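You operate a simulated robot arm through the tools that you are given. There is no shell and no other tool.

Carry out the task below with a simulated robot arm. There is one attempt and no reset: what you move stays moved.

## Task
Turn the teal wheel till the winder display shows the card's wraps.
Fine: lower the tape lever first, fingers clear; afterwards raise it and put the steel fitting in the green tray. Where these are worked on the way, their far stop is far enough and under half their travel is too little: tape lever.

It is judged by the outcome, as a careful person would: the job done as asked, and still so three seconds after it is handed in. It fails if anything else is knocked over, pushed out of place, dropped, spilled or broken.

## Robot
A 7-joint arm with a two-finger parallel gripper, fixed in place. Base frame: the origin is on the floor under the middle of its stand, x ahead of it, y to its left, z up. Lengths are in mm, angles in rad, forces in N, time in s.
It reaches about 1247 mm from its shoulder. Its first joint turns from -2.304 to 2.304 rad. Payload 3.91 kg.
The TCP is the grasp point between the finger pads, 30 mm short of the fingertips. In the tool frame z runs along the fingers and y along their closing line. The gripper opens to 110 mm. The fingers are 20 mm wide and 10 mm thick; the gripper's body (48 by 112 mm) begins 55 mm behind the TCP.
Orientation is told as [roll, pitch, yaw] about the base's x, y, z axes, in that order, counted from this pose: with the fingers straight down and closing along the base's y, the tool's x points along the base's -x, its y along +y and its z along -z.

## Interface
- The arm moves only by the tool nudge_tool. Its argument "plan" is a list of rows, each a list of 3 entries, a list of its own where there are three numbers: the gripper command, from -1 (fully open) to 1 (shut), values between in proportion, then the shift along the tool's x, y, z in units of 30 mm (1.0 is 30 mm), then the turn, a rotation vector about the tool's x, y, z in units of 5 degrees (1.0 is 5 degrees). In form: [[claw, [tx, ty, tz], [wx, wy, wz]], ...]. A call has 1 to 20 rows; each row shifts and turns the commanded pose from where the row before left it, along the tool's axes as they then stand. A call with a number of a shift or a turn outside -1 to 1 is refused whole. Rows are played at 5 a second. More than 50 mm and 0.15 rad between two rows, or a gripper value outside its range, and nothing of the call is played. A pose out of reach is approached as far as the arm can. The call stops where the force on the tool passes 60 N (or 10 N more than at its start, if that is more) or the arm is blocked; 0.2 s more then pass. The fingers move at their own pace (about 108 mm/s each) and stop on an object; they squeeze with about 34 N. The grip force told is the motor's: it shows also when the fingers shut on nothing. Time passes only in rows, and 0.2 s behind the last, so rows that do not move let the fingers close. The reply holds the time, the measured pose of the TCP, the force on the tool along the base axes, the opening and the grip force, in the units named above and with some noise, with the torque about the TCP (base axes, N m) and any sound that the robot's microphone picked up, and new pictures: "show" is both (left out), scene, wrist or none.
- Cameras (640 x 400 px; columns grow to the right, rows downward): "scene" is fixed at [52, 498.9, 1683.3]; the picture's right is [0.64, -0.77, 0.00], its down [-0.70, -0.59, -0.40] and it looks along [0.31, 0.26, -0.92] (base axes); focal length 329 px, centre (320, 200). "wrist" rides on the gripper at [72, 17, -103] in the tool frame; the picture's right is [-0.23, 0.97, 0.00], its down [-0.76, -0.18, -0.62] and it looks along [-0.61, -0.14, 0.78] (tool axes); focal length 222 px, centre (320, 200). There is no depth. A picture from a camera that has moved, and an enlarged one, comes with that camera's place and axes in the base frame and with its lens.
- enlarge(camera, box): a new picture of the part [left, top, right, bottom] of that camera's present view, enlarged. The clock stands still meanwhile.
- hand_in(): hands the job in; it is judged then, once.

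Nothing tells you positions but the pictures and the camera data. Unless the task says otherwise, let go and move clear before handing in.

The tools are called by a JSON object that holds its "api" and its "payload". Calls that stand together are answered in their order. nudge_tool: Moves the arm, as the interface text tells. Its arguments: {"type":"object","properties":{"plan":{"type":"array"},"show":{"type":"string","enum":["both","scene","wrist","none"]}},"required":["plan"]} The other tools are called the same way: enlarge (camera, box) takes an enlarged picture of a part of a camera's view; hand_in () hands the job in.

At the start:

```text
time_s: 0.0
eef_pos: [453.3, 402.8, 1201.9]
ee_rot: [0.0, 0.0, -0.001]
contact_force: [0.1, -1.3, -0.1]
moment: [0.0, 0.01, 0.0]
gripper_width: 109.9
gripper_force: 0.1
```

scene: 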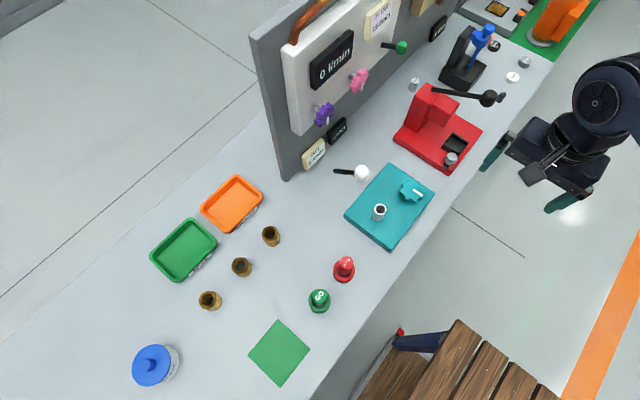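
wrist: 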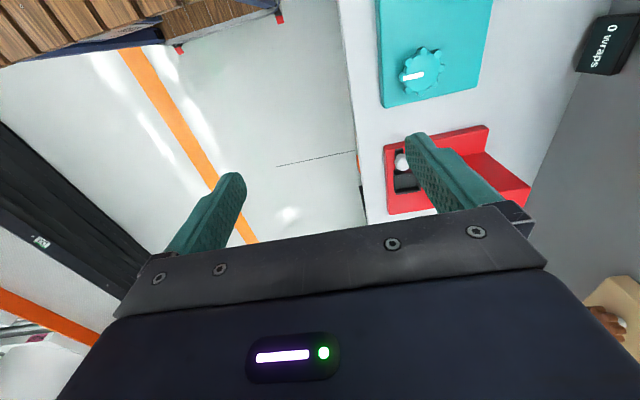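

I see a bench with a teal plate carrying a teal wheel, a red press-like device, a panel with displays and cards, trays, and brass and steel fittings. I'll look closer before moving.

{"api": "enlarge", "payload": {"camera": "scene", "box": [280, 100, 460, 212]}}

{"api": "enlarge", "payload": {"camera": "scene", "box": [330, 150, 450, 225]}}

{"api": "enlarge", "payload": {"camera": "scene", "box": [380, 20, 540, 120]}}

{"api": "enlarge", "payload": {"camera": "scene", "box": [290, 0, 450, 100]}}

{"api": "enlarge", "payload": {"camera": "scene", "box": [290, 110, 370, 190]}}

{"api": "enlarge", "payload": {"camera": "wrist", "box": [360, 0, 640, 220]}}

```text
3.56 times, centred on (370, 156) of scene
camera zoom: at [52.0, 498.9, 1683.3], right [0.64, -0.77, 0.0], down [-0.7, -0.59, -0.4], along [0.31, 0.26, -0.92], focal length 1169 px, centre (142, 356)
```

zoom: 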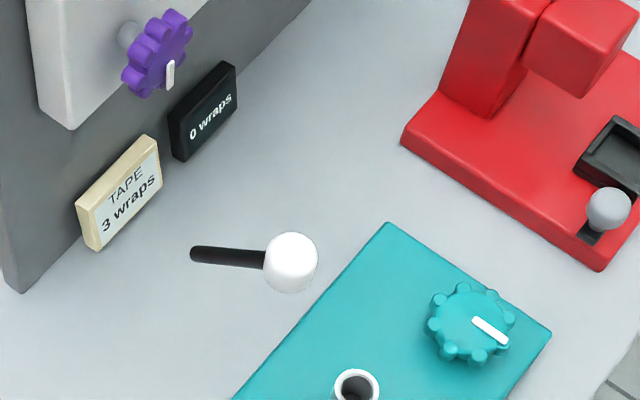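

```text
5.33 times, centred on (390, 188) of scene
camera zoom: at [52.0, 498.9, 1683.3], right [0.64, -0.77, 0.0], down [-0.7, -0.59, -0.4], along [0.31, 0.26, -0.92], focal length 1754 px, centre (-53, 267)
```

zoom: 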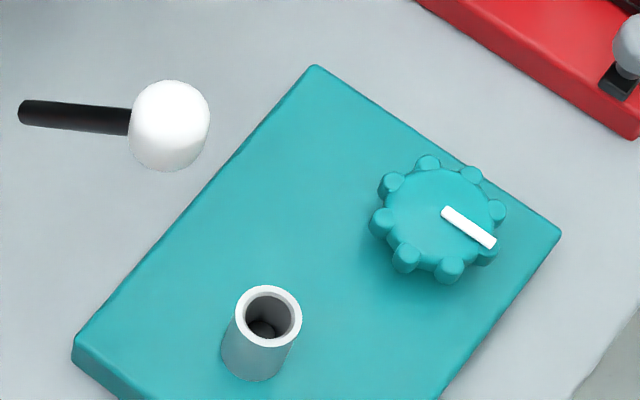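

```text
4.00 times, centred on (460, 70) of scene
camera zoom: at [52.0, 498.9, 1683.3], right [0.64, -0.77, 0.0], down [-0.7, -0.59, -0.4], along [0.31, 0.26, -0.92], focal length 1315 px, centre (-240, 720)
```

zoom: 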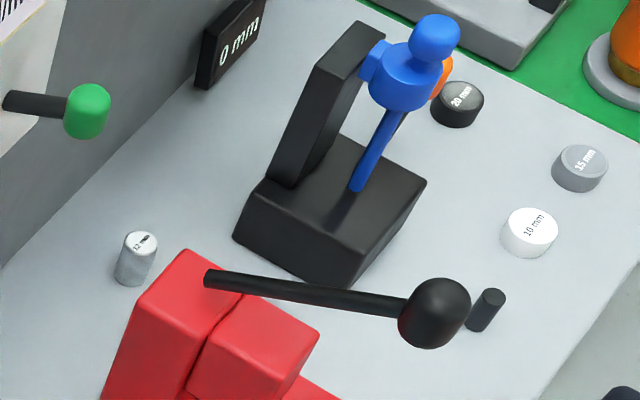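

```text
4.00 times, centred on (370, 50) of scene
camera zoom: at [52.0, 498.9, 1683.3], right [0.64, -0.77, 0.0], down [-0.7, -0.59, -0.4], along [0.31, 0.26, -0.92], focal length 1315 px, centre (120, 800)
```

zoom: 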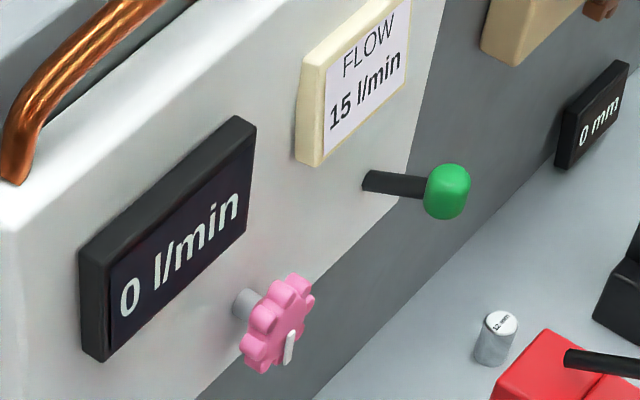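

```text
5.00 times, centred on (330, 150) of scene
camera zoom: at [52.0, 498.9, 1683.3], right [0.64, -0.77, 0.0], down [-0.7, -0.59, -0.4], along [0.31, 0.26, -0.92], focal length 1644 px, centre (270, 450)
```

zoom: 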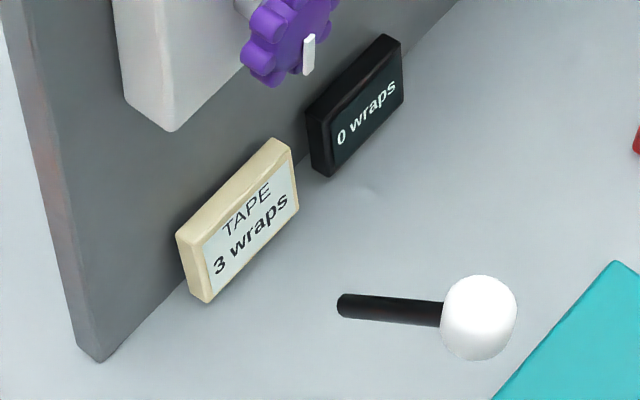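

```text
1.82 times, centred on (500, 110) of wrist
camera zoom: at [381.1, 420.1, 1304.7], right [0.23, 0.97, 0.0], down [0.76, -0.18, 0.62], along [0.61, -0.14, -0.78], focal length 404 px, centre (-7, 364)
```

zoom: 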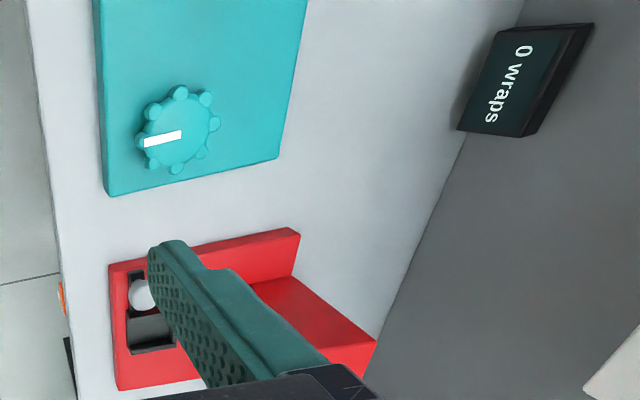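

The card reads "TAPE 3 wraps" and the winder display reads "0 wraps". The tape lever looks like the black rod with the white knob, and the steel tube stands on the teal plate. I'll check the left side of the bench too.

{"api": "enlarge", "payload": {"camera": "scene", "box": [140, 160, 300, 320]}}

{"api": "enlarge", "payload": {"camera": "scene", "box": [120, 230, 380, 400]}}

{"api": "enlarge", "payload": {"camera": "scene", "box": [355, 165, 435, 225]}}

{"api": "enlarge", "payload": {"camera": "scene", "box": [325, 155, 385, 195]}}

```text
2.50 times, centred on (220, 240) of scene
camera zoom: at [52.0, 498.9, 1683.3], right [0.64, -0.77, 0.0], down [-0.7, -0.59, -0.4], along [0.31, 0.26, -0.92], focal length 822 px, centre (570, 100)
```

zoom: 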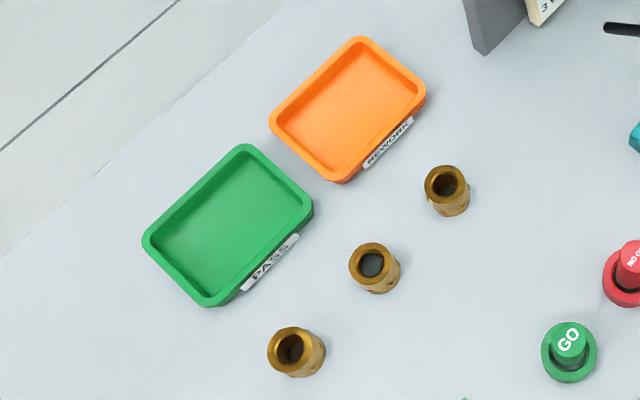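

```text
2.35 times, centred on (250, 315) of scene
camera zoom: at [52.0, 498.9, 1683.3], right [0.64, -0.77, 0.0], down [-0.7, -0.59, -0.4], along [0.31, 0.26, -0.92], focal length 774 px, centre (485, -71)
```

zoom: 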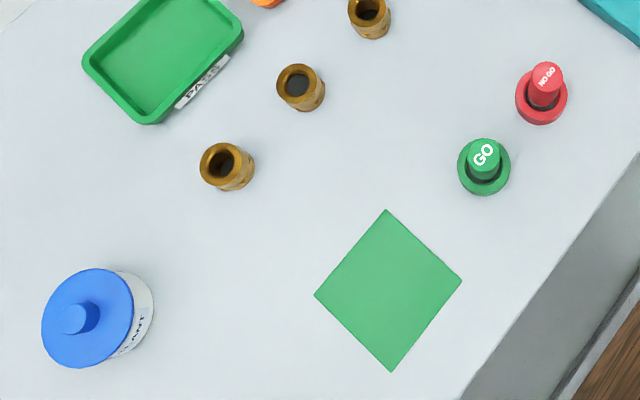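

```text
6.67 times, centred on (395, 195) of scene
camera zoom: at [52.0, 498.9, 1683.3], right [0.64, -0.77, 0.0], down [-0.7, -0.59, -0.4], along [0.31, 0.26, -0.92], focal length 2192 px, centre (-180, 233)
```

zoom: 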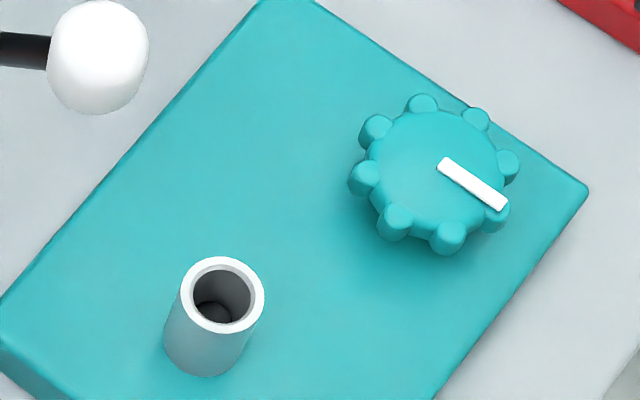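

```text
10.00 times, centred on (355, 175) of scene
camera zoom: at [52.0, 498.9, 1683.3], right [0.64, -0.77, 0.0], down [-0.7, -0.59, -0.4], along [0.31, 0.26, -0.92], focal length 3288 px, centre (-30, 450)
```

zoom: 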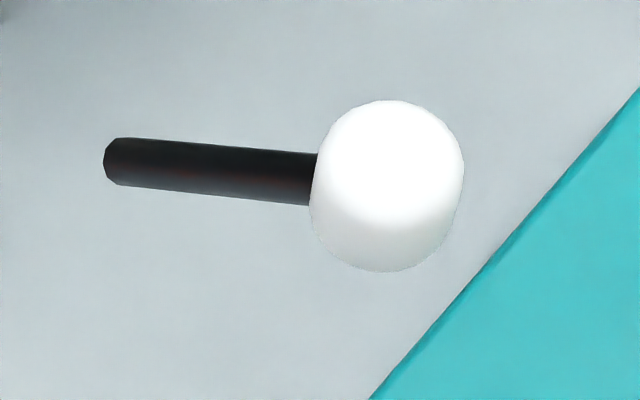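

The card calls for 3 wraps. I'll shift the arm back and left at a safe height so the wrist camera can look at the lever, the wheel and the fitting.

{"api": "nudge_tool", "payload": {"plan": [[-1, [0.95, 0.48, 0], [0, 0, 0]], [-1, [0.95, 0.48, 0], [0, 0, 0]], [-1, [0.95, 0.48, 0], [0, 0, 0]], [-1, [0.95, 0.48, 0], [0, 0, 0]], [-1, [0.95, 0.48, 0], [0, 0, 0]], [-1, [0.95, 0.48, 0], [0, 0, 0]], [-1, [0.95, 0.48, 0], [0, 0, 0]], [-1, [0, 0, 0], [0, 0, 0]]]}}

```text
time_s: 1.8
eef_pos: [255.2, 502.4, 1200.4]
ee_rot: [0.001, 0.0, 0.001]
contact_force: [0.2, 1.0, 1.1]
moment: [0.0, -0.02, 0.0]
gripper_width: 110.2
gripper_force: 0.0
camera wrist: at [181.9, 520.9, 1304.3], right [0.23, 0.97, 0.0], down [0.76, -0.18, 0.62], along [0.61, -0.14, -0.78], focal length 222 px, centre (320, 200)
```

scene: 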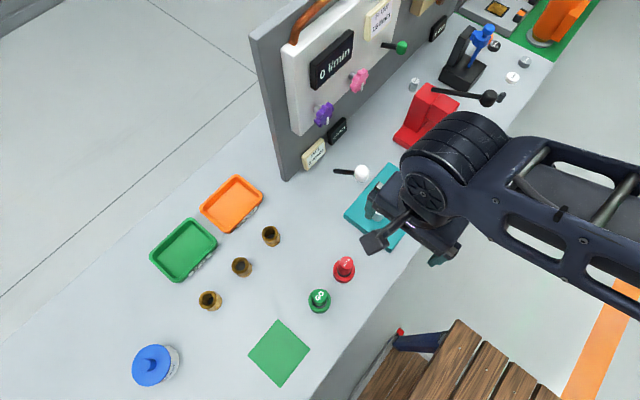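
wrist: 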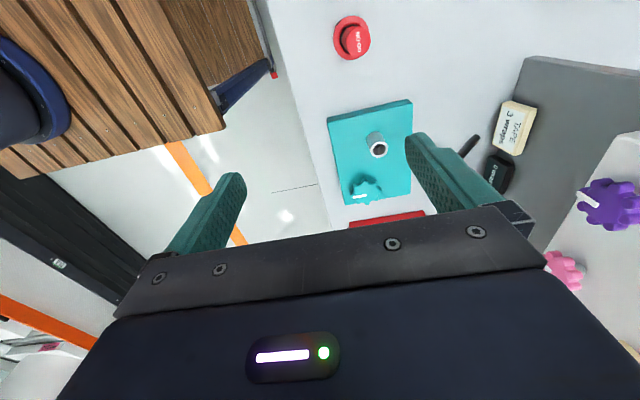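

The finger is hiding the lever knob, so I'll shift further to the left (+y) for a clear view.

{"api": "nudge_tool", "payload": {"plan": [[-1, [0, 0.9, 0], [0, 0, 0]], [-1, [0, 0.9, 0], [0, 0, 0]], [-1, [0, 0.9, 0], [0, 0, 0]], [-1, [0, 0.9, 0], [0, 0, 0]], [-1, [0, 0.9, 0], [0, 0, 0]], [-1, [0, 0, 0], [0, 0, 0]]]}}

{"api": "enlarge", "payload": {"camera": "wrist", "box": [220, 60, 440, 220]}}

```text
time_s: 3.2
eef_pos: [254.1, 636.9, 1199.8]
ee_rot: [0.0, 0.0, -0.002]
contact_force: [0.0, 0.0, 0.5]
moment: [0.01, -0.02, 0.0]
gripper_width: 110.0
gripper_force: 0.1
camera wrist: at [182.0, 655.0, 1302.8], right [0.23, 0.97, 0.0], down [0.76, -0.18, 0.62], along [0.61, -0.14, -0.78], focal length 222 px, centre (320, 200)
```

scene: 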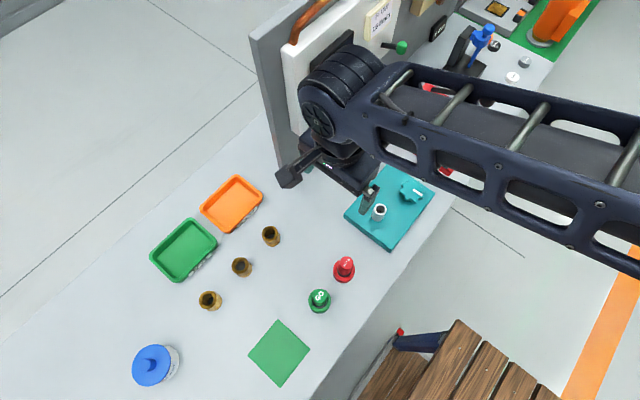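
wrist: 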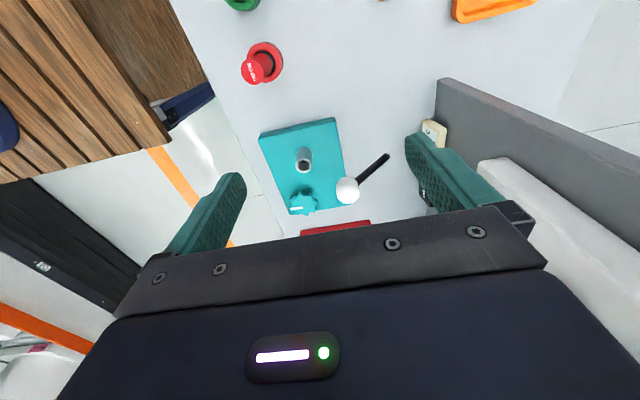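

```text
2.50 times, centred on (330, 140) of wrist
camera zoom: at [182.0, 655.0, 1302.8], right [0.23, 0.97, 0.0], down [0.76, -0.18, 0.62], along [0.61, -0.14, -0.78], focal length 555 px, centre (295, 350)
```

zoom: 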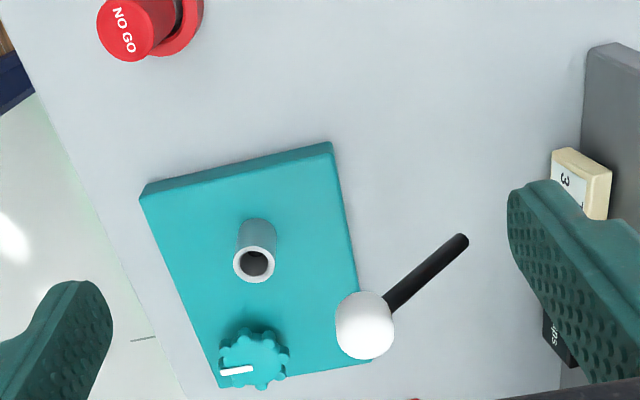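

The knob appears to be at about (380, 652, 1037), with the rod running back and down toward about (371, 722, 975). The plate top is near z≈901 and the fitting's top at about (376, 580, 941). I'll lower and tilt the tool for a side view of the lever hinge.

{"api": "nudge_tool", "payload": {"plan": [[-1, [-0.11, 0.24, 0.95], [0, 0, 0]], [-1, [-0.11, 0.24, 0.95], [0, 0, 0]], [-1, [-0.11, 0.24, 0.95], [0, 0, 0]], [-1, [-0.11, 0.24, 0.95], [0, 0, 0]], [-1, [-0.11, 0.24, 0.95], [0, 0, 0]], [-1, [0, 0, 0], [0, -1, 0]], [-1, [0, 0, 0], [0, -1, 0]], [-1, [0, 0, 0], [0, -1, 0]], [-1, [0, 0, 0], [0, -1, 0]], [-1, [0, 0, 0], [0, -1, 0]], [-1, [0, 0, 0], [0, -1, 0]], [-1, [0, 0, 0], [0, -1, 0]], [-1, [0, 0, 0], [0, -1, 0]], [-1, [0, 0, 0], [0, 0, 0]]]}}

{"api": "enlarge", "payload": {"camera": "wrist", "box": [240, 40, 480, 220]}}

```text
time_s: 6.2
eef_pos: [270.6, 673.2, 1057.9]
ee_rot: [-0.001, -0.699, -0.001]
contact_force: [0.9, 0.5, -0.1]
moment: [0.01, -0.03, 0.02]
gripper_width: 109.9
gripper_force: 0.1
camera wrist: at [148.1, 691.1, 1091.2], right [0.17, 0.97, 0.15], down [0.18, -0.18, 0.97], along [0.97, -0.14, -0.21], focal length 222 px, centre (320, 200)
```

scene: 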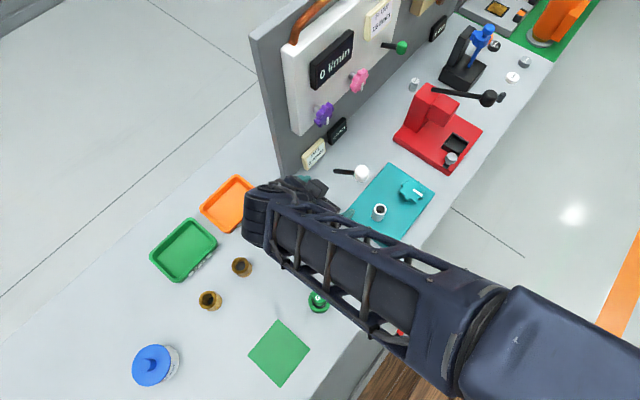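
wrist: 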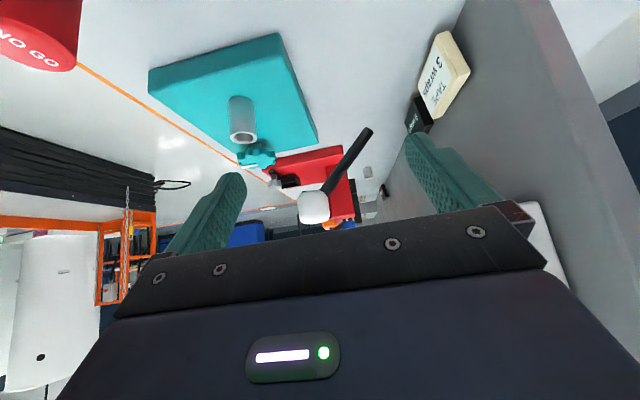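

```text
2.22 times, centred on (360, 130) of wrist
camera zoom: at [148.1, 691.1, 1091.2], right [0.17, 0.97, 0.15], down [0.18, -0.18, 0.97], along [0.97, -0.14, -0.21], focal length 494 px, centre (231, 356)
```

zoom: 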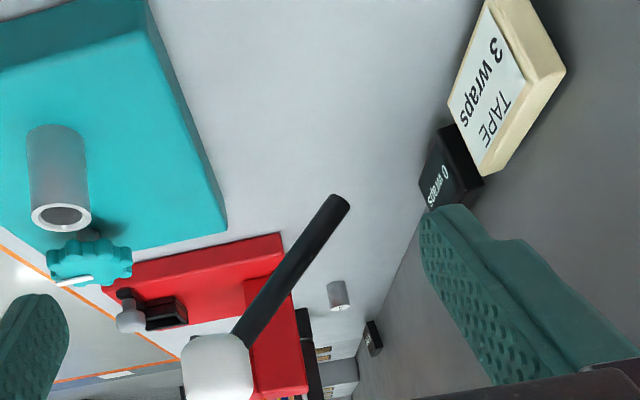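

The side view confirms it: the rod runs from a pivot near (371, 721, 980) up to the knob at about (375, 650, 1046). I'll straighten up, rise, and go above the knob with the fingers shut, ready to press it down.

{"api": "nudge_tool", "payload": {"plan": [[-1, [0, 0, 0], [0, 1, 0]], [-1, [0, 0, 0], [0, 1, 0]], [-1, [0, 0, 0], [0, 1, 0]], [-1, [0, 0, 0], [0, 1, 0]], [-1, [0, 0, 0], [0, 1, 0]], [-1, [0, 0, 0], [0, 1, 0]], [-1, [0, 0, 0], [0, 1, 0]], [-1, [0, 0, 0], [0, 1, 0]], [1, [0, 0, -0.9], [0, 0, 0]], [1, [0, 0, -0.9], [0, 0, 0]], [1, [0, 0, -0.9], [0, 0, 0]], [1, [0, 0, -0.9], [0, 0, 0]], [1, [-0.87, -0.3, 0], [0, 0, 0]], [1, [-0.87, -0.3, 0], [0, 0, 0]], [1, [-0.87, -0.3, 0], [0, 0, 0]], [1, [-0.87, -0.3, 0], [0, 0, 0]], [1, [0, 0, 0], [0, 0, 0]]]}}

{"api": "enlarge", "payload": {"camera": "wrist", "box": [200, 0, 480, 220]}}

```text
time_s: 9.8
eef_pos: [375.9, 638.1, 1166.0]
ee_rot: [-0.001, -0.002, 0.001]
contact_force: [0.0, -0.3, -0.1]
moment: [-0.02, 0.01, -0.02]
gripper_width: 0.0
gripper_force: 33.7
camera wrist: at [304.0, 655.6, 1269.5], right [0.23, 0.97, 0.0], down [0.76, -0.18, 0.62], along [0.61, -0.14, -0.78], focal length 222 px, centre (320, 200)
```

scene: 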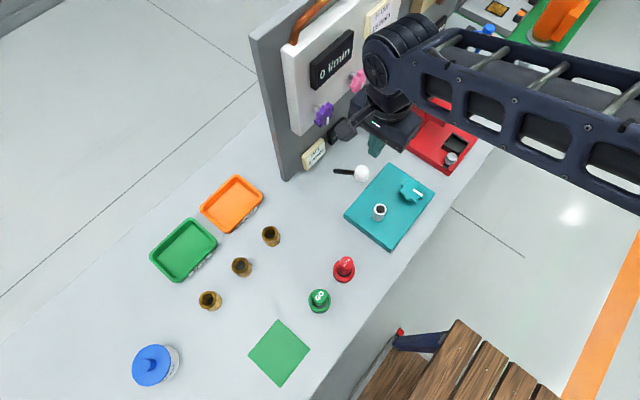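
wrist: 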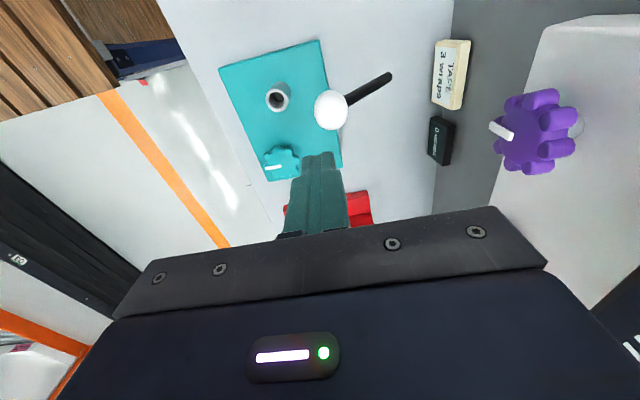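

```text
1.82 times, centred on (340, 110) of wrist
camera zoom: at [304.0, 655.6, 1269.5], right [0.23, 0.97, 0.0], down [0.76, -0.18, 0.62], along [0.61, -0.14, -0.78], focal length 404 px, centre (284, 364)
```

zoom: 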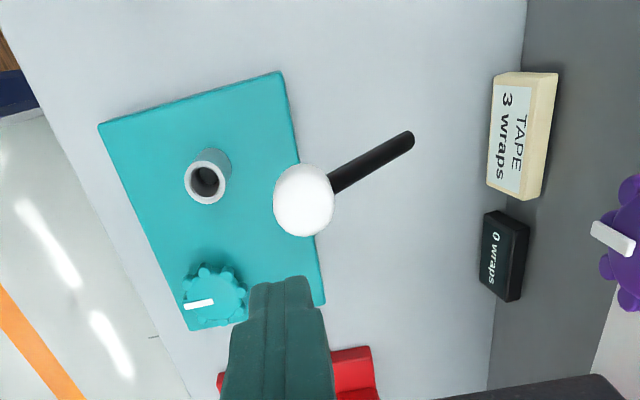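

I'm directly above the knob with the fingers shut. I'll press straight down slowly and watch the force.

{"api": "nudge_tool", "payload": {"plan": [[1, [0, 0, 0.7], [0, 0, 0]], [1, [0, 0, 0.7], [0, 0, 0]], [1, [0, 0, 0.7], [0, 0, 0]], [1, [0, 0, 0.3], [0, 0, 0]], [1, [0, 0, 0.3], [0, 0, 0]], [1, [0, 0, 0.3], [0, 0, 0]], [1, [0, 0, 0.3], [0, 0, 0]]]}}

{"api": "enlarge", "payload": {"camera": "wrist", "box": [200, 0, 480, 220]}}

```text
time_s: 11.0
eef_pos: [376.2, 635.5, 1092.4]
ee_rot: [0.002, -0.003, -0.002]
contact_force: [-4.2, -22.8, 26.6]
moment: [-0.44, 0.3, 0.16]
gripper_width: 0.2
gripper_force: 33.9
stopped in row 6: the force on the tool passed its limit at 74 N (the readings are from after the stop); the commanded pose is now the measured one
camera wrist: at [302.7, 654.1, 1195.2], right [0.23, 0.97, 0.0], down [0.76, -0.18, 0.63], along [0.61, -0.14, -0.78], focal length 222 px, centre (320, 200)
```

scene: 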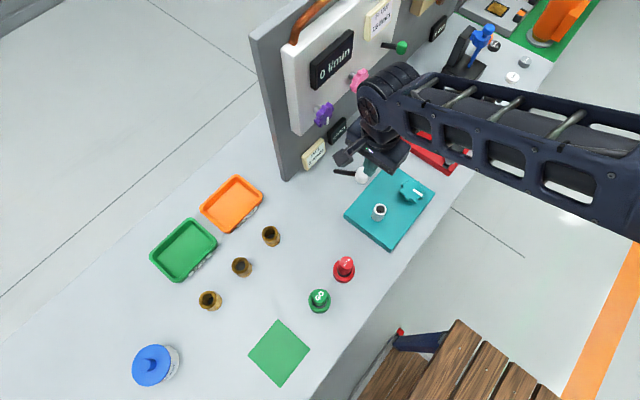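
wrist: 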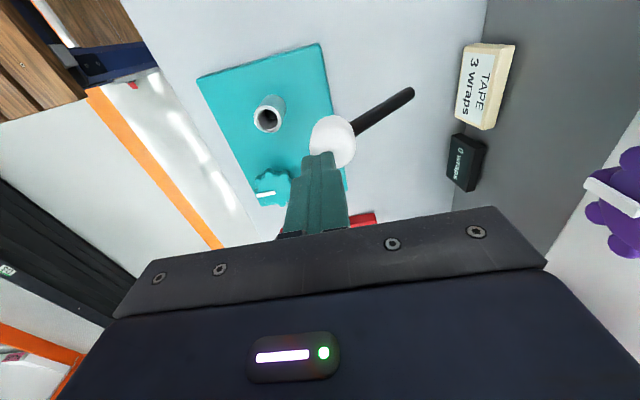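

```text
1.82 times, centred on (340, 110) of wrist
camera zoom: at [302.7, 654.1, 1195.2], right [0.23, 0.97, 0.0], down [0.76, -0.18, 0.63], along [0.61, -0.14, -0.78], focal length 404 px, centre (284, 364)
```

zoom: 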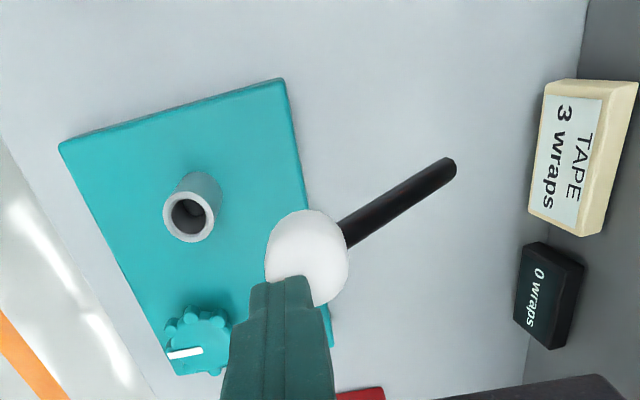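

The push went along the rod toward its pivot, so the lever didn't turn. I'll back off, shift toward the pivot side of the knob top, and press along the arc instead.

{"api": "nudge_tool", "payload": {"plan": [[1, [0, 0, -0.6], [0, 0, 0]], [1, [0.1, 0.8, 0], [0, 0, 0]], [1, [0, 0, 0.5], [0, 0, 0]], [1, [0, 0, 0.2], [0, 0, 0]], [1, [0, -0.253, 0.303], [0, 0, 0]], [1, [0, -0.213, 0.337], [0, 0, 0]], [1, [0, 0, 0], [0, 0, 0]]]}}

{"api": "enlarge", "payload": {"camera": "wrist", "box": [200, 0, 480, 220]}}

```text
time_s: 12.6
eef_pos: [372.6, 647.3, 1066.4]
ee_rot: [0.001, -0.001, -0.002]
contact_force: [-0.7, -0.3, -0.3]
moment: [0.02, 0.01, -0.02]
gripper_width: 0.0
gripper_force: 33.9
camera wrist: at [299.4, 664.6, 1169.8], right [0.23, 0.97, 0.0], down [0.76, -0.18, 0.62], along [0.61, -0.14, -0.78], focal length 222 px, centre (320, 200)
```

scene: 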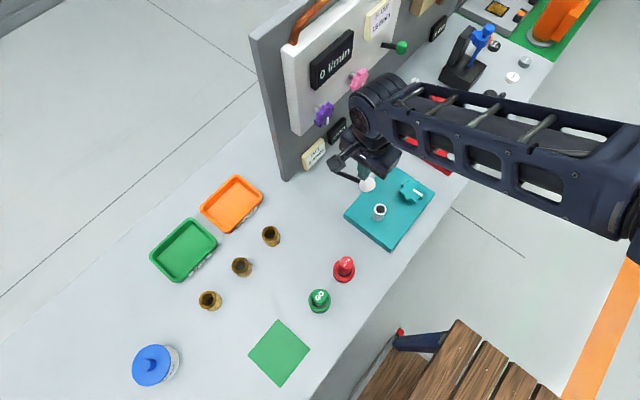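
wrist: 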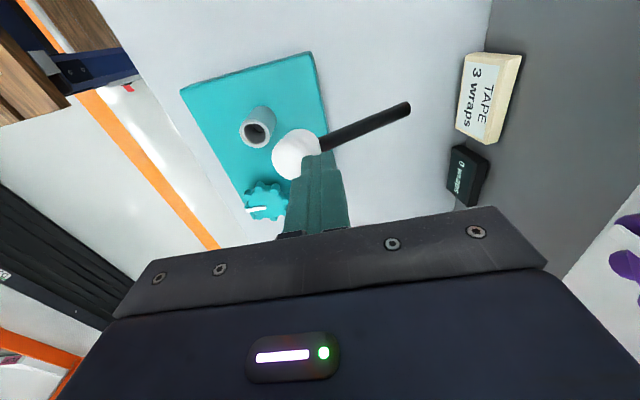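

```text
1.82 times, centred on (340, 110) of wrist
camera zoom: at [299.4, 664.6, 1169.8], right [0.23, 0.97, 0.0], down [0.76, -0.18, 0.62], along [0.61, -0.14, -0.78], focal length 404 px, centre (284, 364)
```

zoom: 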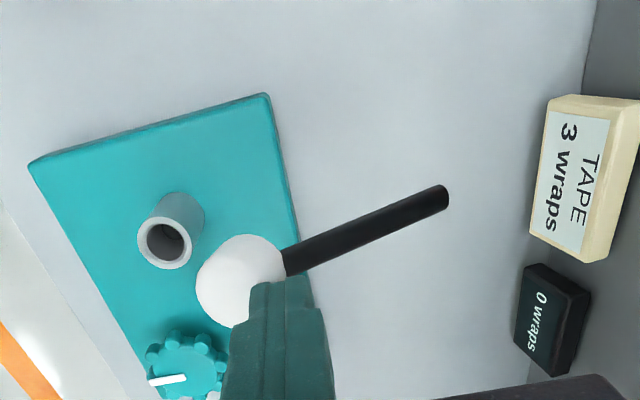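

The lever is turning smoothly, with the knob now around (372, 629, 1015). I'll keep pressing along the arc.

{"api": "nudge_tool", "payload": {"plan": [[1, [0, -0.35, 0.1], [0, 0, 0]], [1, [0, -0.1, 0.38], [0, 0, 0]], [1, [0, -0.05, 0.4], [0, 0, 0]], [1, [0, 0, 0.4], [0, 0, 0]], [1, [0, 0, 0.4], [0, 0, 0]], [1, [0, 0.05, 0.38], [0, 0, 0]], [1, [0, 0, 0], [0, 0, 0]]]}}

{"api": "enlarge", "payload": {"camera": "wrist", "box": [200, 0, 480, 220]}}

```text
time_s: 13.8
eef_pos: [372.7, 633.8, 1033.9]
ee_rot: [0.008, -0.006, -0.004]
contact_force: [-3.5, -9.9, 22.6]
moment: [-0.52, 0.17, 0.0]
gripper_width: 0.0
gripper_force: 33.7
stopped in row 5: the force on the tool passed its limit at 75 N (the readings are from after the stop); the commanded pose is now the measured one
camera wrist: at [300.1, 650.5, 1136.7], right [0.23, 0.97, 0.01], down [0.76, -0.18, 0.63], along [0.61, -0.14, -0.78], focal length 222 px, centre (320, 200)
```

scene: 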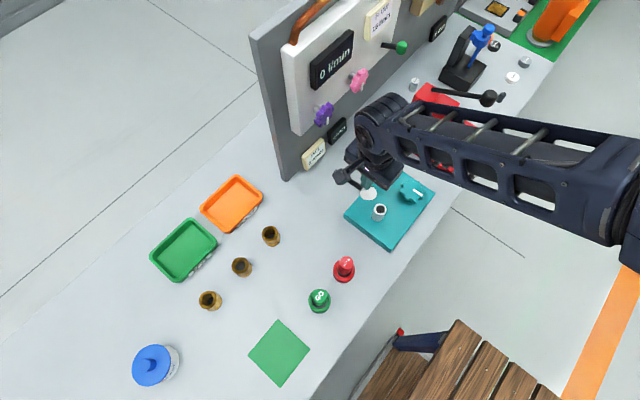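
wrist: 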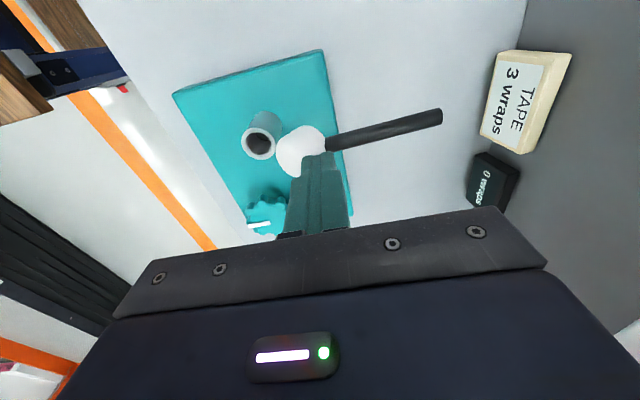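

```text
1.82 times, centred on (340, 110) of wrist
camera zoom: at [300.1, 650.5, 1136.7], right [0.23, 0.97, 0.01], down [0.76, -0.18, 0.63], along [0.61, -0.14, -0.78], focal length 404 px, centre (284, 364)
```

zoom: 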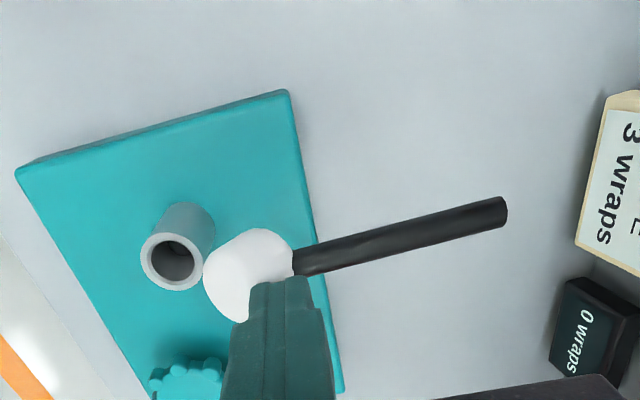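

The lever stopped firmly at about horizontal, with a hard rise in force, which looks like its far stop. I'll lift clear and check that it stays down.

{"api": "nudge_tool", "payload": {"plan": [[1, [0, 0, -0.7], [0, 0, 0]], [1, [0, 0, -0.7], [0, 0, 0]], [1, [0, 0, -0.8], [0, 0, 0]], [1, [0, 0, -0.8], [0, 0, 0]], [1, [0.8, 0, 0], [0, 0, 0]], [1, [0.8, 0, 0], [0, 0, 0]], [1, [0, 0, 0], [0, 0, 0]]]}}

{"api": "enlarge", "payload": {"camera": "wrist", "box": [200, 0, 480, 220]}}

{"api": "enlarge", "payload": {"camera": "scene", "box": [300, 100, 460, 260]}}

```text
time_s: 15.3
eef_pos: [324.1, 631.1, 1119.8]
ee_rot: [0.006, -0.006, -0.004]
contact_force: [0.3, 0.1, -0.1]
moment: [0.0, -0.01, 0.0]
gripper_width: 0.1
gripper_force: 34.2
camera wrist: at [251.5, 649.6, 1223.2], right [0.23, 0.97, 0.01], down [0.76, -0.18, 0.63], along [0.61, -0.14, -0.78], focal length 222 px, centre (320, 200)
```

scene: 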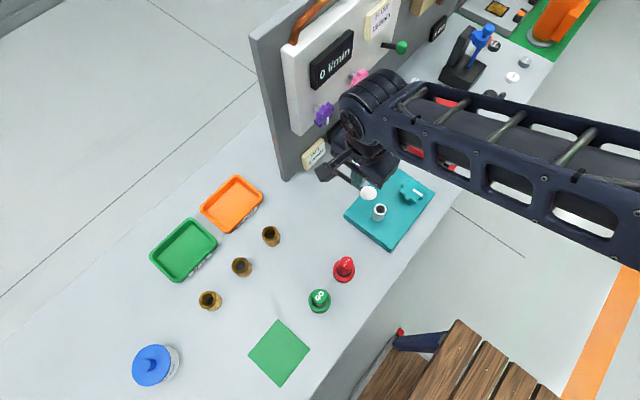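
wrist: 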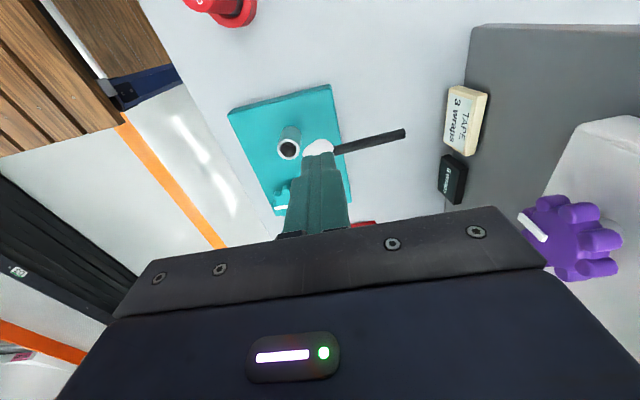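

```text
1.82 times, centred on (340, 110) of wrist
camera zoom: at [251.5, 649.6, 1223.2], right [0.23, 0.97, 0.01], down [0.76, -0.18, 0.63], along [0.61, -0.14, -0.78], focal length 404 px, centre (284, 364)
```

zoom: 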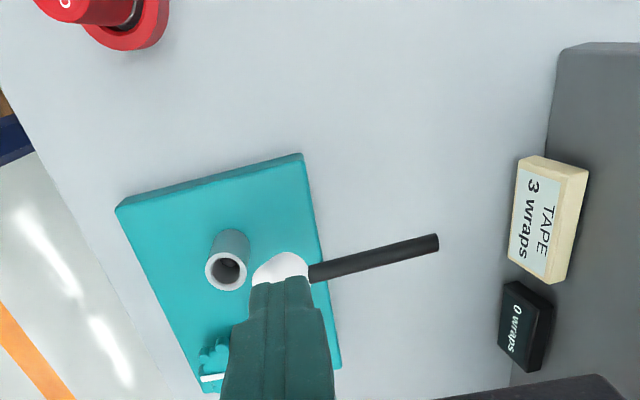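

```text
2.50 times, centred on (380, 180) of scene
camera zoom: at [52.0, 498.9, 1683.3], right [0.64, -0.77, 0.0], down [-0.7, -0.59, -0.4], along [0.31, 0.26, -0.92], focal length 822 px, centre (170, 250)
```

zoom: 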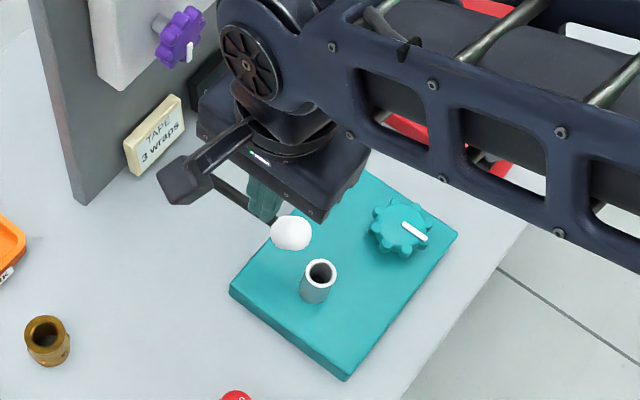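

The lever stays down at about horizontal and the gripper is clear of it. Next I'll open the fingers and move above the teal wheel, at about (466, 547), with the tool turned 22° so the pads meet the wheel between lobes.

{"api": "nudge_tool", "payload": {"plan": [[-0.6, [-0.79, -0.467, 0], [0.07, 0.07, 0.04]], [-0.6, [-0.79, -0.467, 0], [0, 0, 0]], [-0.6, [-0.79, -0.467, 0], [0, 0, 0]], [-0.6, [-0.79, -0.467, 0], [0, 0, 0]], [-0.6, [-0.79, -0.467, 0], [0, 0, 0]], [-0.6, [-0.79, -0.467, 0], [0, 0, 0]], [-0.6, [0, 0, 0.5], [0, 0, 0]], [-0.6, [0, 0, 0.5], [0, 0, 0]], [-0.6, [0, 0, 0], [0, 0, 0]]]}}

{"api": "enlarge", "payload": {"camera": "wrist", "box": [200, 0, 480, 220]}}

{"api": "enlarge", "payload": {"camera": "scene", "box": [290, 100, 450, 240]}}

```text
time_s: 17.4
eef_pos: [468.1, 546.6, 1090.1]
ee_rot: [0.0, -0.001, -0.007]
contact_force: [-0.3, 0.2, -0.5]
moment: [0.03, -0.02, 0.04]
gripper_width: 87.8
gripper_force: 0.1
camera wrist: at [395.2, 565.4, 1194.3], right [0.23, 0.97, 0.0], down [0.76, -0.18, 0.62], along [0.61, -0.15, -0.78], focal length 222 px, centre (320, 200)
```

scene: 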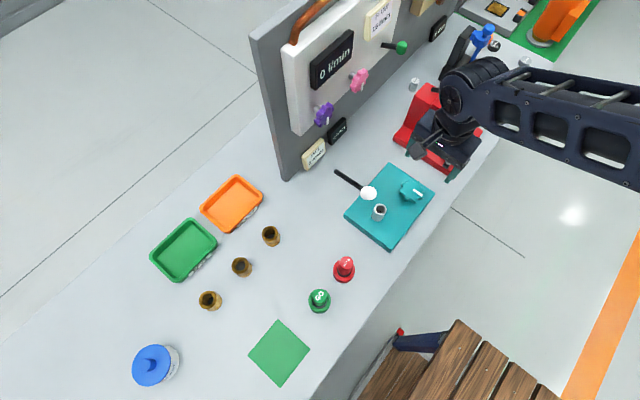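
wrist: 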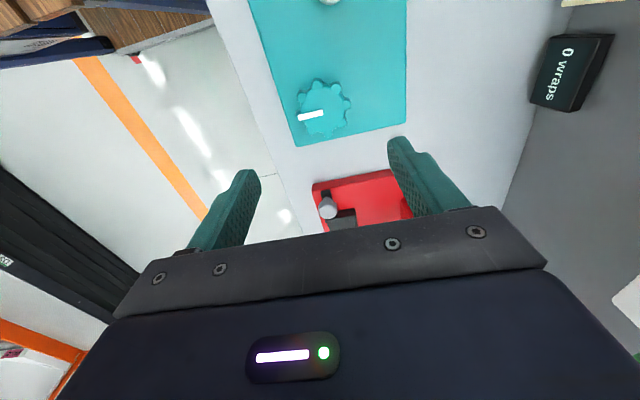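

```text
1.82 times, centred on (340, 110) of wrist
camera zoom: at [395.2, 565.4, 1194.3], right [0.23, 0.97, 0.0], down [0.76, -0.18, 0.62], along [0.61, -0.15, -0.78], focal length 404 px, centre (284, 364)
```

zoom: 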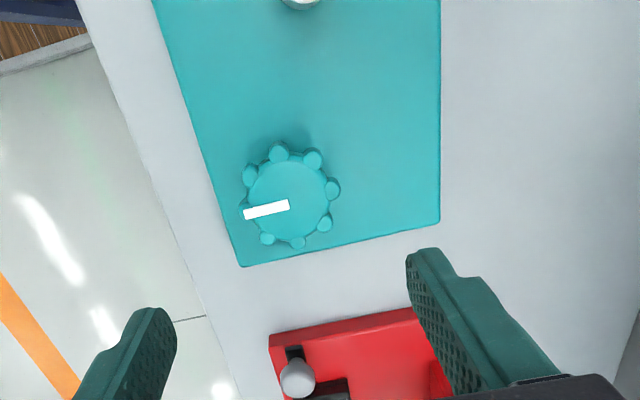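

```text
2.86 times, centred on (370, 170) of scene
camera zoom: at [52.0, 498.9, 1683.3], right [0.64, -0.77, 0.0], down [-0.7, -0.59, -0.4], along [0.31, 0.26, -0.92], focal length 940 px, centre (177, 286)
```

zoom: 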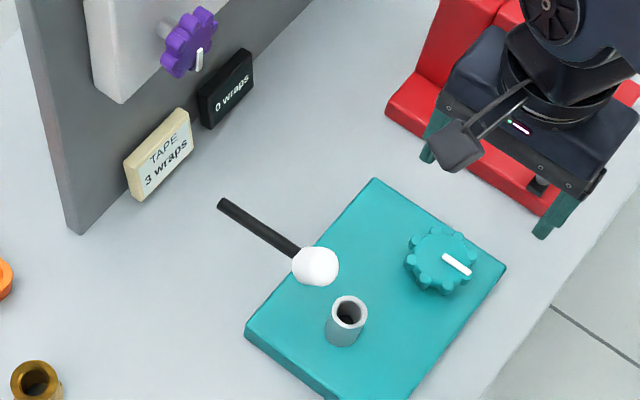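

The wheel's centre works out at about (468, 549), with lobes at 45° multiples and the pointer toward −y. I'll yaw 22.5°, centre up, and descend partway before a check.

{"api": "nudge_tool", "payload": {"plan": [[-0.6, [0, 0.1, 0], [0, 0, 0]], [-0.6, [0, 0, 0], [0, 0, -1]], [-0.6, [0, 0, 0], [0, 0, -1]], [-0.6, [0, 0, 0], [0, 0, -1]], [-0.6, [0, 0, 0], [0, 0, -1]], [-0.6, [0, 0, 0], [0, 0, -0.6]], [-0.6, [0, 0, 0.9], [0, 0, 0]], [-0.6, [0, 0, 0.9], [0, 0, 0]], [-0.6, [0, 0, 0.9], [0, 0, 0]], [-0.6, [0, 0, 0], [0, 0, 0]]]}}

{"api": "enlarge", "payload": {"camera": "wrist", "box": [180, 60, 460, 240]}}

{"api": "enlarge", "payload": {"camera": "scene", "box": [310, 100, 470, 240]}}

```text
time_s: 19.6
eef_pos: [467.2, 551.1, 1007.2]
ee_rot: [-0.001, -0.001, 0.394]
contact_force: [0.8, 0.3, -0.5]
moment: [0.0, -0.02, 0.0]
gripper_width: 87.9
gripper_force: 0.1
camera wrist: at [394.4, 540.6, 1111.8], right [-0.17, 0.99, 0.0], down [0.77, 0.13, 0.62], along [0.61, 0.1, -0.78], focal length 222 px, centre (320, 200)
```

scene: 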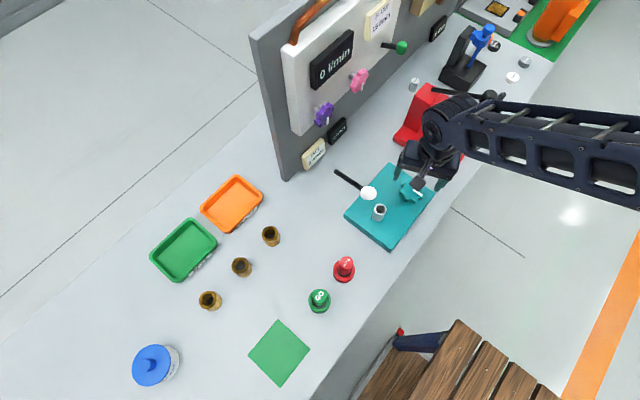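
wrist: 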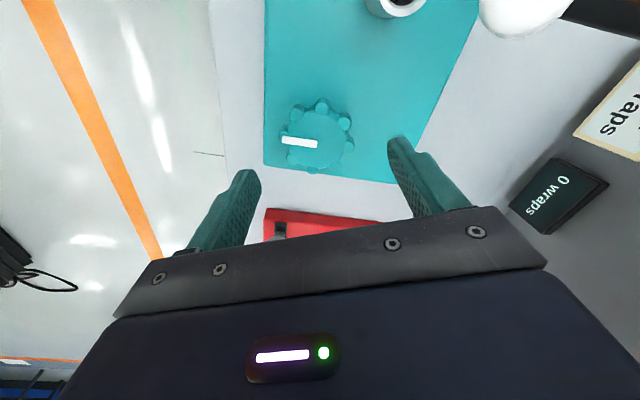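

```text
2.22 times, centred on (320, 150) of wrist
camera zoom: at [394.4, 540.6, 1111.8], right [-0.17, 0.99, 0.0], down [0.77, 0.13, 0.62], along [0.61, 0.1, -0.78], focal length 494 px, centre (320, 311)
```

zoom: 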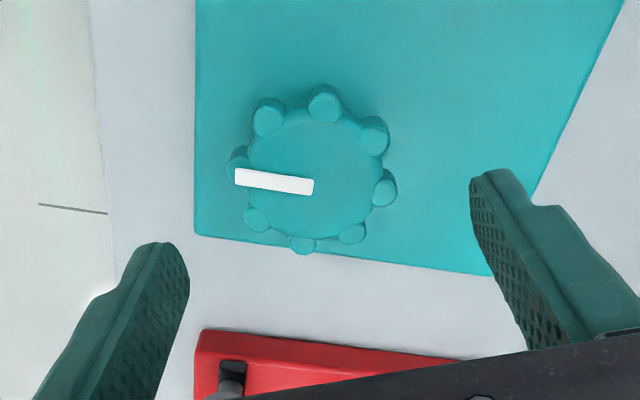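

```text
2.86 times, centred on (390, 170) of scene
camera zoom: at [52.0, 498.9, 1683.3], right [0.64, -0.77, 0.0], down [-0.7, -0.59, -0.4], along [0.31, 0.26, -0.92], focal length 940 px, centre (120, 286)
```

zoom: 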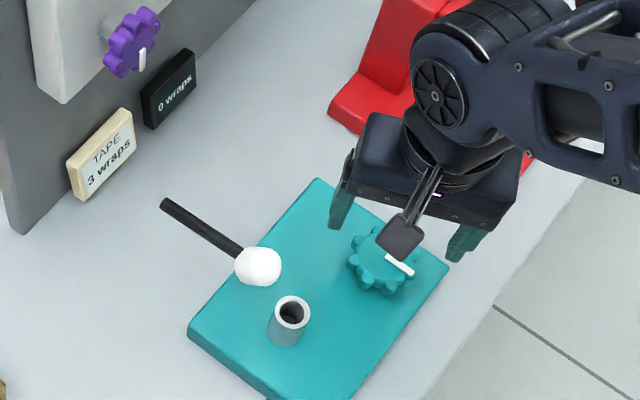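

Alignment is within about 2 mm and the pads sit between lobes. I'll make a small correction, descend around the wheel, and close on it.

{"api": "nudge_tool", "payload": {"plan": [[-0.6, [0.06, -0.07, 0.5], [0, 0, 0]], [-0.6, [0, 0, 0.5], [0, 0, 0]], [-0.6, [0, 0, 0.5], [0, 0, 0]], [-0.6, [0, 0, 0.5], [0, 0, 0]], [-0.6, [0, 0, 0], [0, 0, 0]], [0.3, [0, 0, 0], [0, 0, 0]], [1, [0, 0, 0], [0, 0, 0]], [1, [0, 0, 0], [0, 0, 0]]]}}

{"api": "enlarge", "payload": {"camera": "wrist", "box": [180, 60, 460, 240]}}

{"api": "enlarge", "payload": {"camera": "scene", "box": [310, 100, 470, 240]}}

```text
time_s: 21.4
eef_pos: [468.2, 547.9, 948.9]
ee_rot: [0.0, -0.001, 0.394]
contact_force: [4.2, -10.4, -1.4]
moment: [0.04, -0.47, -0.04]
gripper_width: 59.4
gripper_force: 45.3
camera wrist: at [394.0, 537.7, 1053.2], right [-0.16, 0.99, 0.0], down [0.77, 0.13, 0.62], along [0.61, 0.1, -0.78], focal length 222 px, centre (320, 200)
```

scene: 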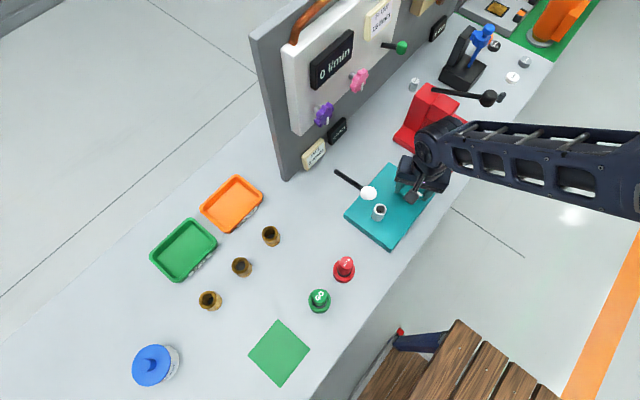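
wrist: 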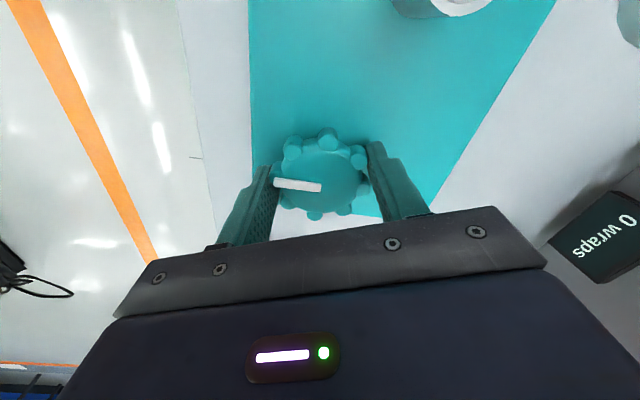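

```text
2.22 times, centred on (320, 150) of wrist
camera zoom: at [394.0, 537.7, 1053.2], right [-0.16, 0.99, 0.0], down [0.77, 0.13, 0.62], along [0.61, 0.1, -0.78], focal length 494 px, centre (320, 311)
```

zoom: 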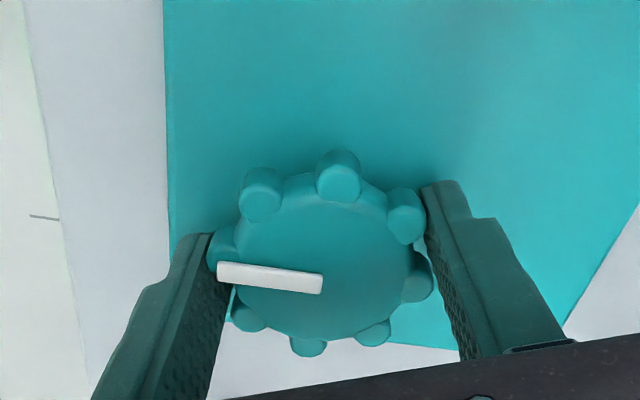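

```text
2.86 times, centred on (390, 170) of scene
camera zoom: at [52.0, 498.9, 1683.3], right [0.64, -0.77, 0.0], down [-0.7, -0.59, -0.4], along [0.31, 0.26, -0.92], focal length 940 px, centre (120, 286)
```

zoom: 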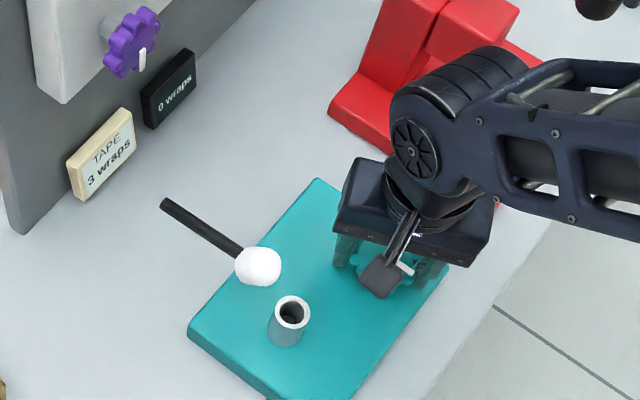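

The wheel is gripped (59 mm opening). I'll try a 30° clockwise turn and read the display.

{"api": "nudge_tool", "payload": {"plan": [[1, [0, -0.05, 0], [0, 0, 0]], [1, [0, 0, 0], [0, 0, 1]], [1, [0, 0, 0], [0, 0, 1]], [1, [0, 0, 0], [0, 0, 1]], [1, [0, 0, 0], [0, 0, 1]], [1, [0, 0, 0], [0, 0, 1]], [1, [0, 0, 0], [0, 0, 1]], [1, [0, 0, 0], [0, 0, 0]]]}}

{"api": "enlarge", "payload": {"camera": "wrist", "box": [180, 60, 460, 240]}}

{"api": "enlarge", "payload": {"camera": "scene", "box": [290, 100, 370, 180]}}

```text
time_s: 23.1
eef_pos: [465.7, 549.3, 949.6]
ee_rot: [0.002, -0.001, -0.128]
contact_force: [-15.5, 49.5, -5.5]
moment: [0.14, 0.25, 1.03]
gripper_width: 59.3
gripper_force: 45.0
camera wrist: at [395.3, 577.1, 1054.0], right [0.35, 0.94, 0.0], down [0.73, -0.27, 0.62], along [0.58, -0.22, -0.78], focal length 222 px, centre (320, 200)
```

scene: 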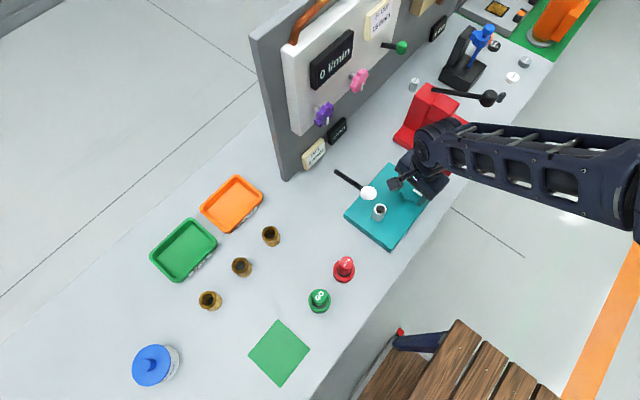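
wrist: 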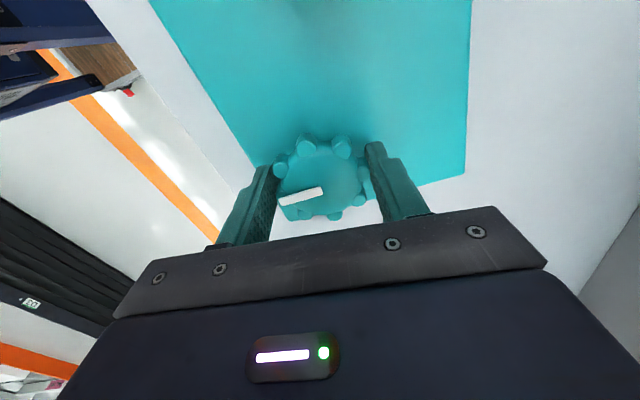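

```text
2.22 times, centred on (320, 150) of wrist
camera zoom: at [395.3, 577.1, 1054.0], right [0.35, 0.94, 0.0], down [0.73, -0.27, 0.62], along [0.58, -0.22, -0.78], focal length 494 px, centre (320, 311)
```

zoom: 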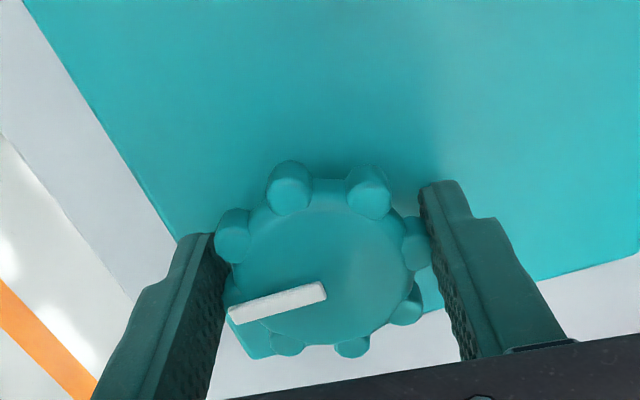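

```text
5.00 times, centred on (330, 140) of scene
camera zoom: at [52.0, 498.9, 1683.3], right [0.64, -0.77, 0.0], down [-0.7, -0.59, -0.4], along [0.31, 0.26, -0.92], focal length 1644 px, centre (270, 500)
```

zoom: 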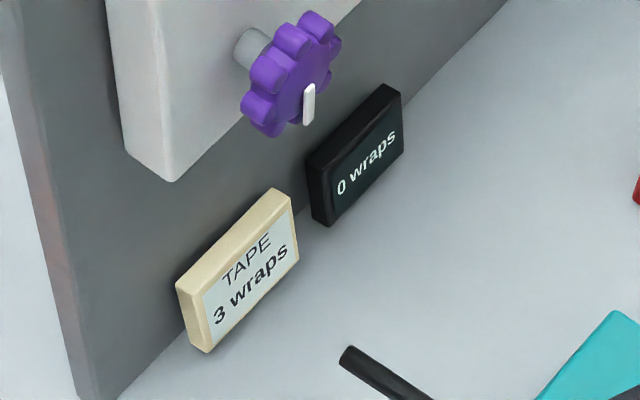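

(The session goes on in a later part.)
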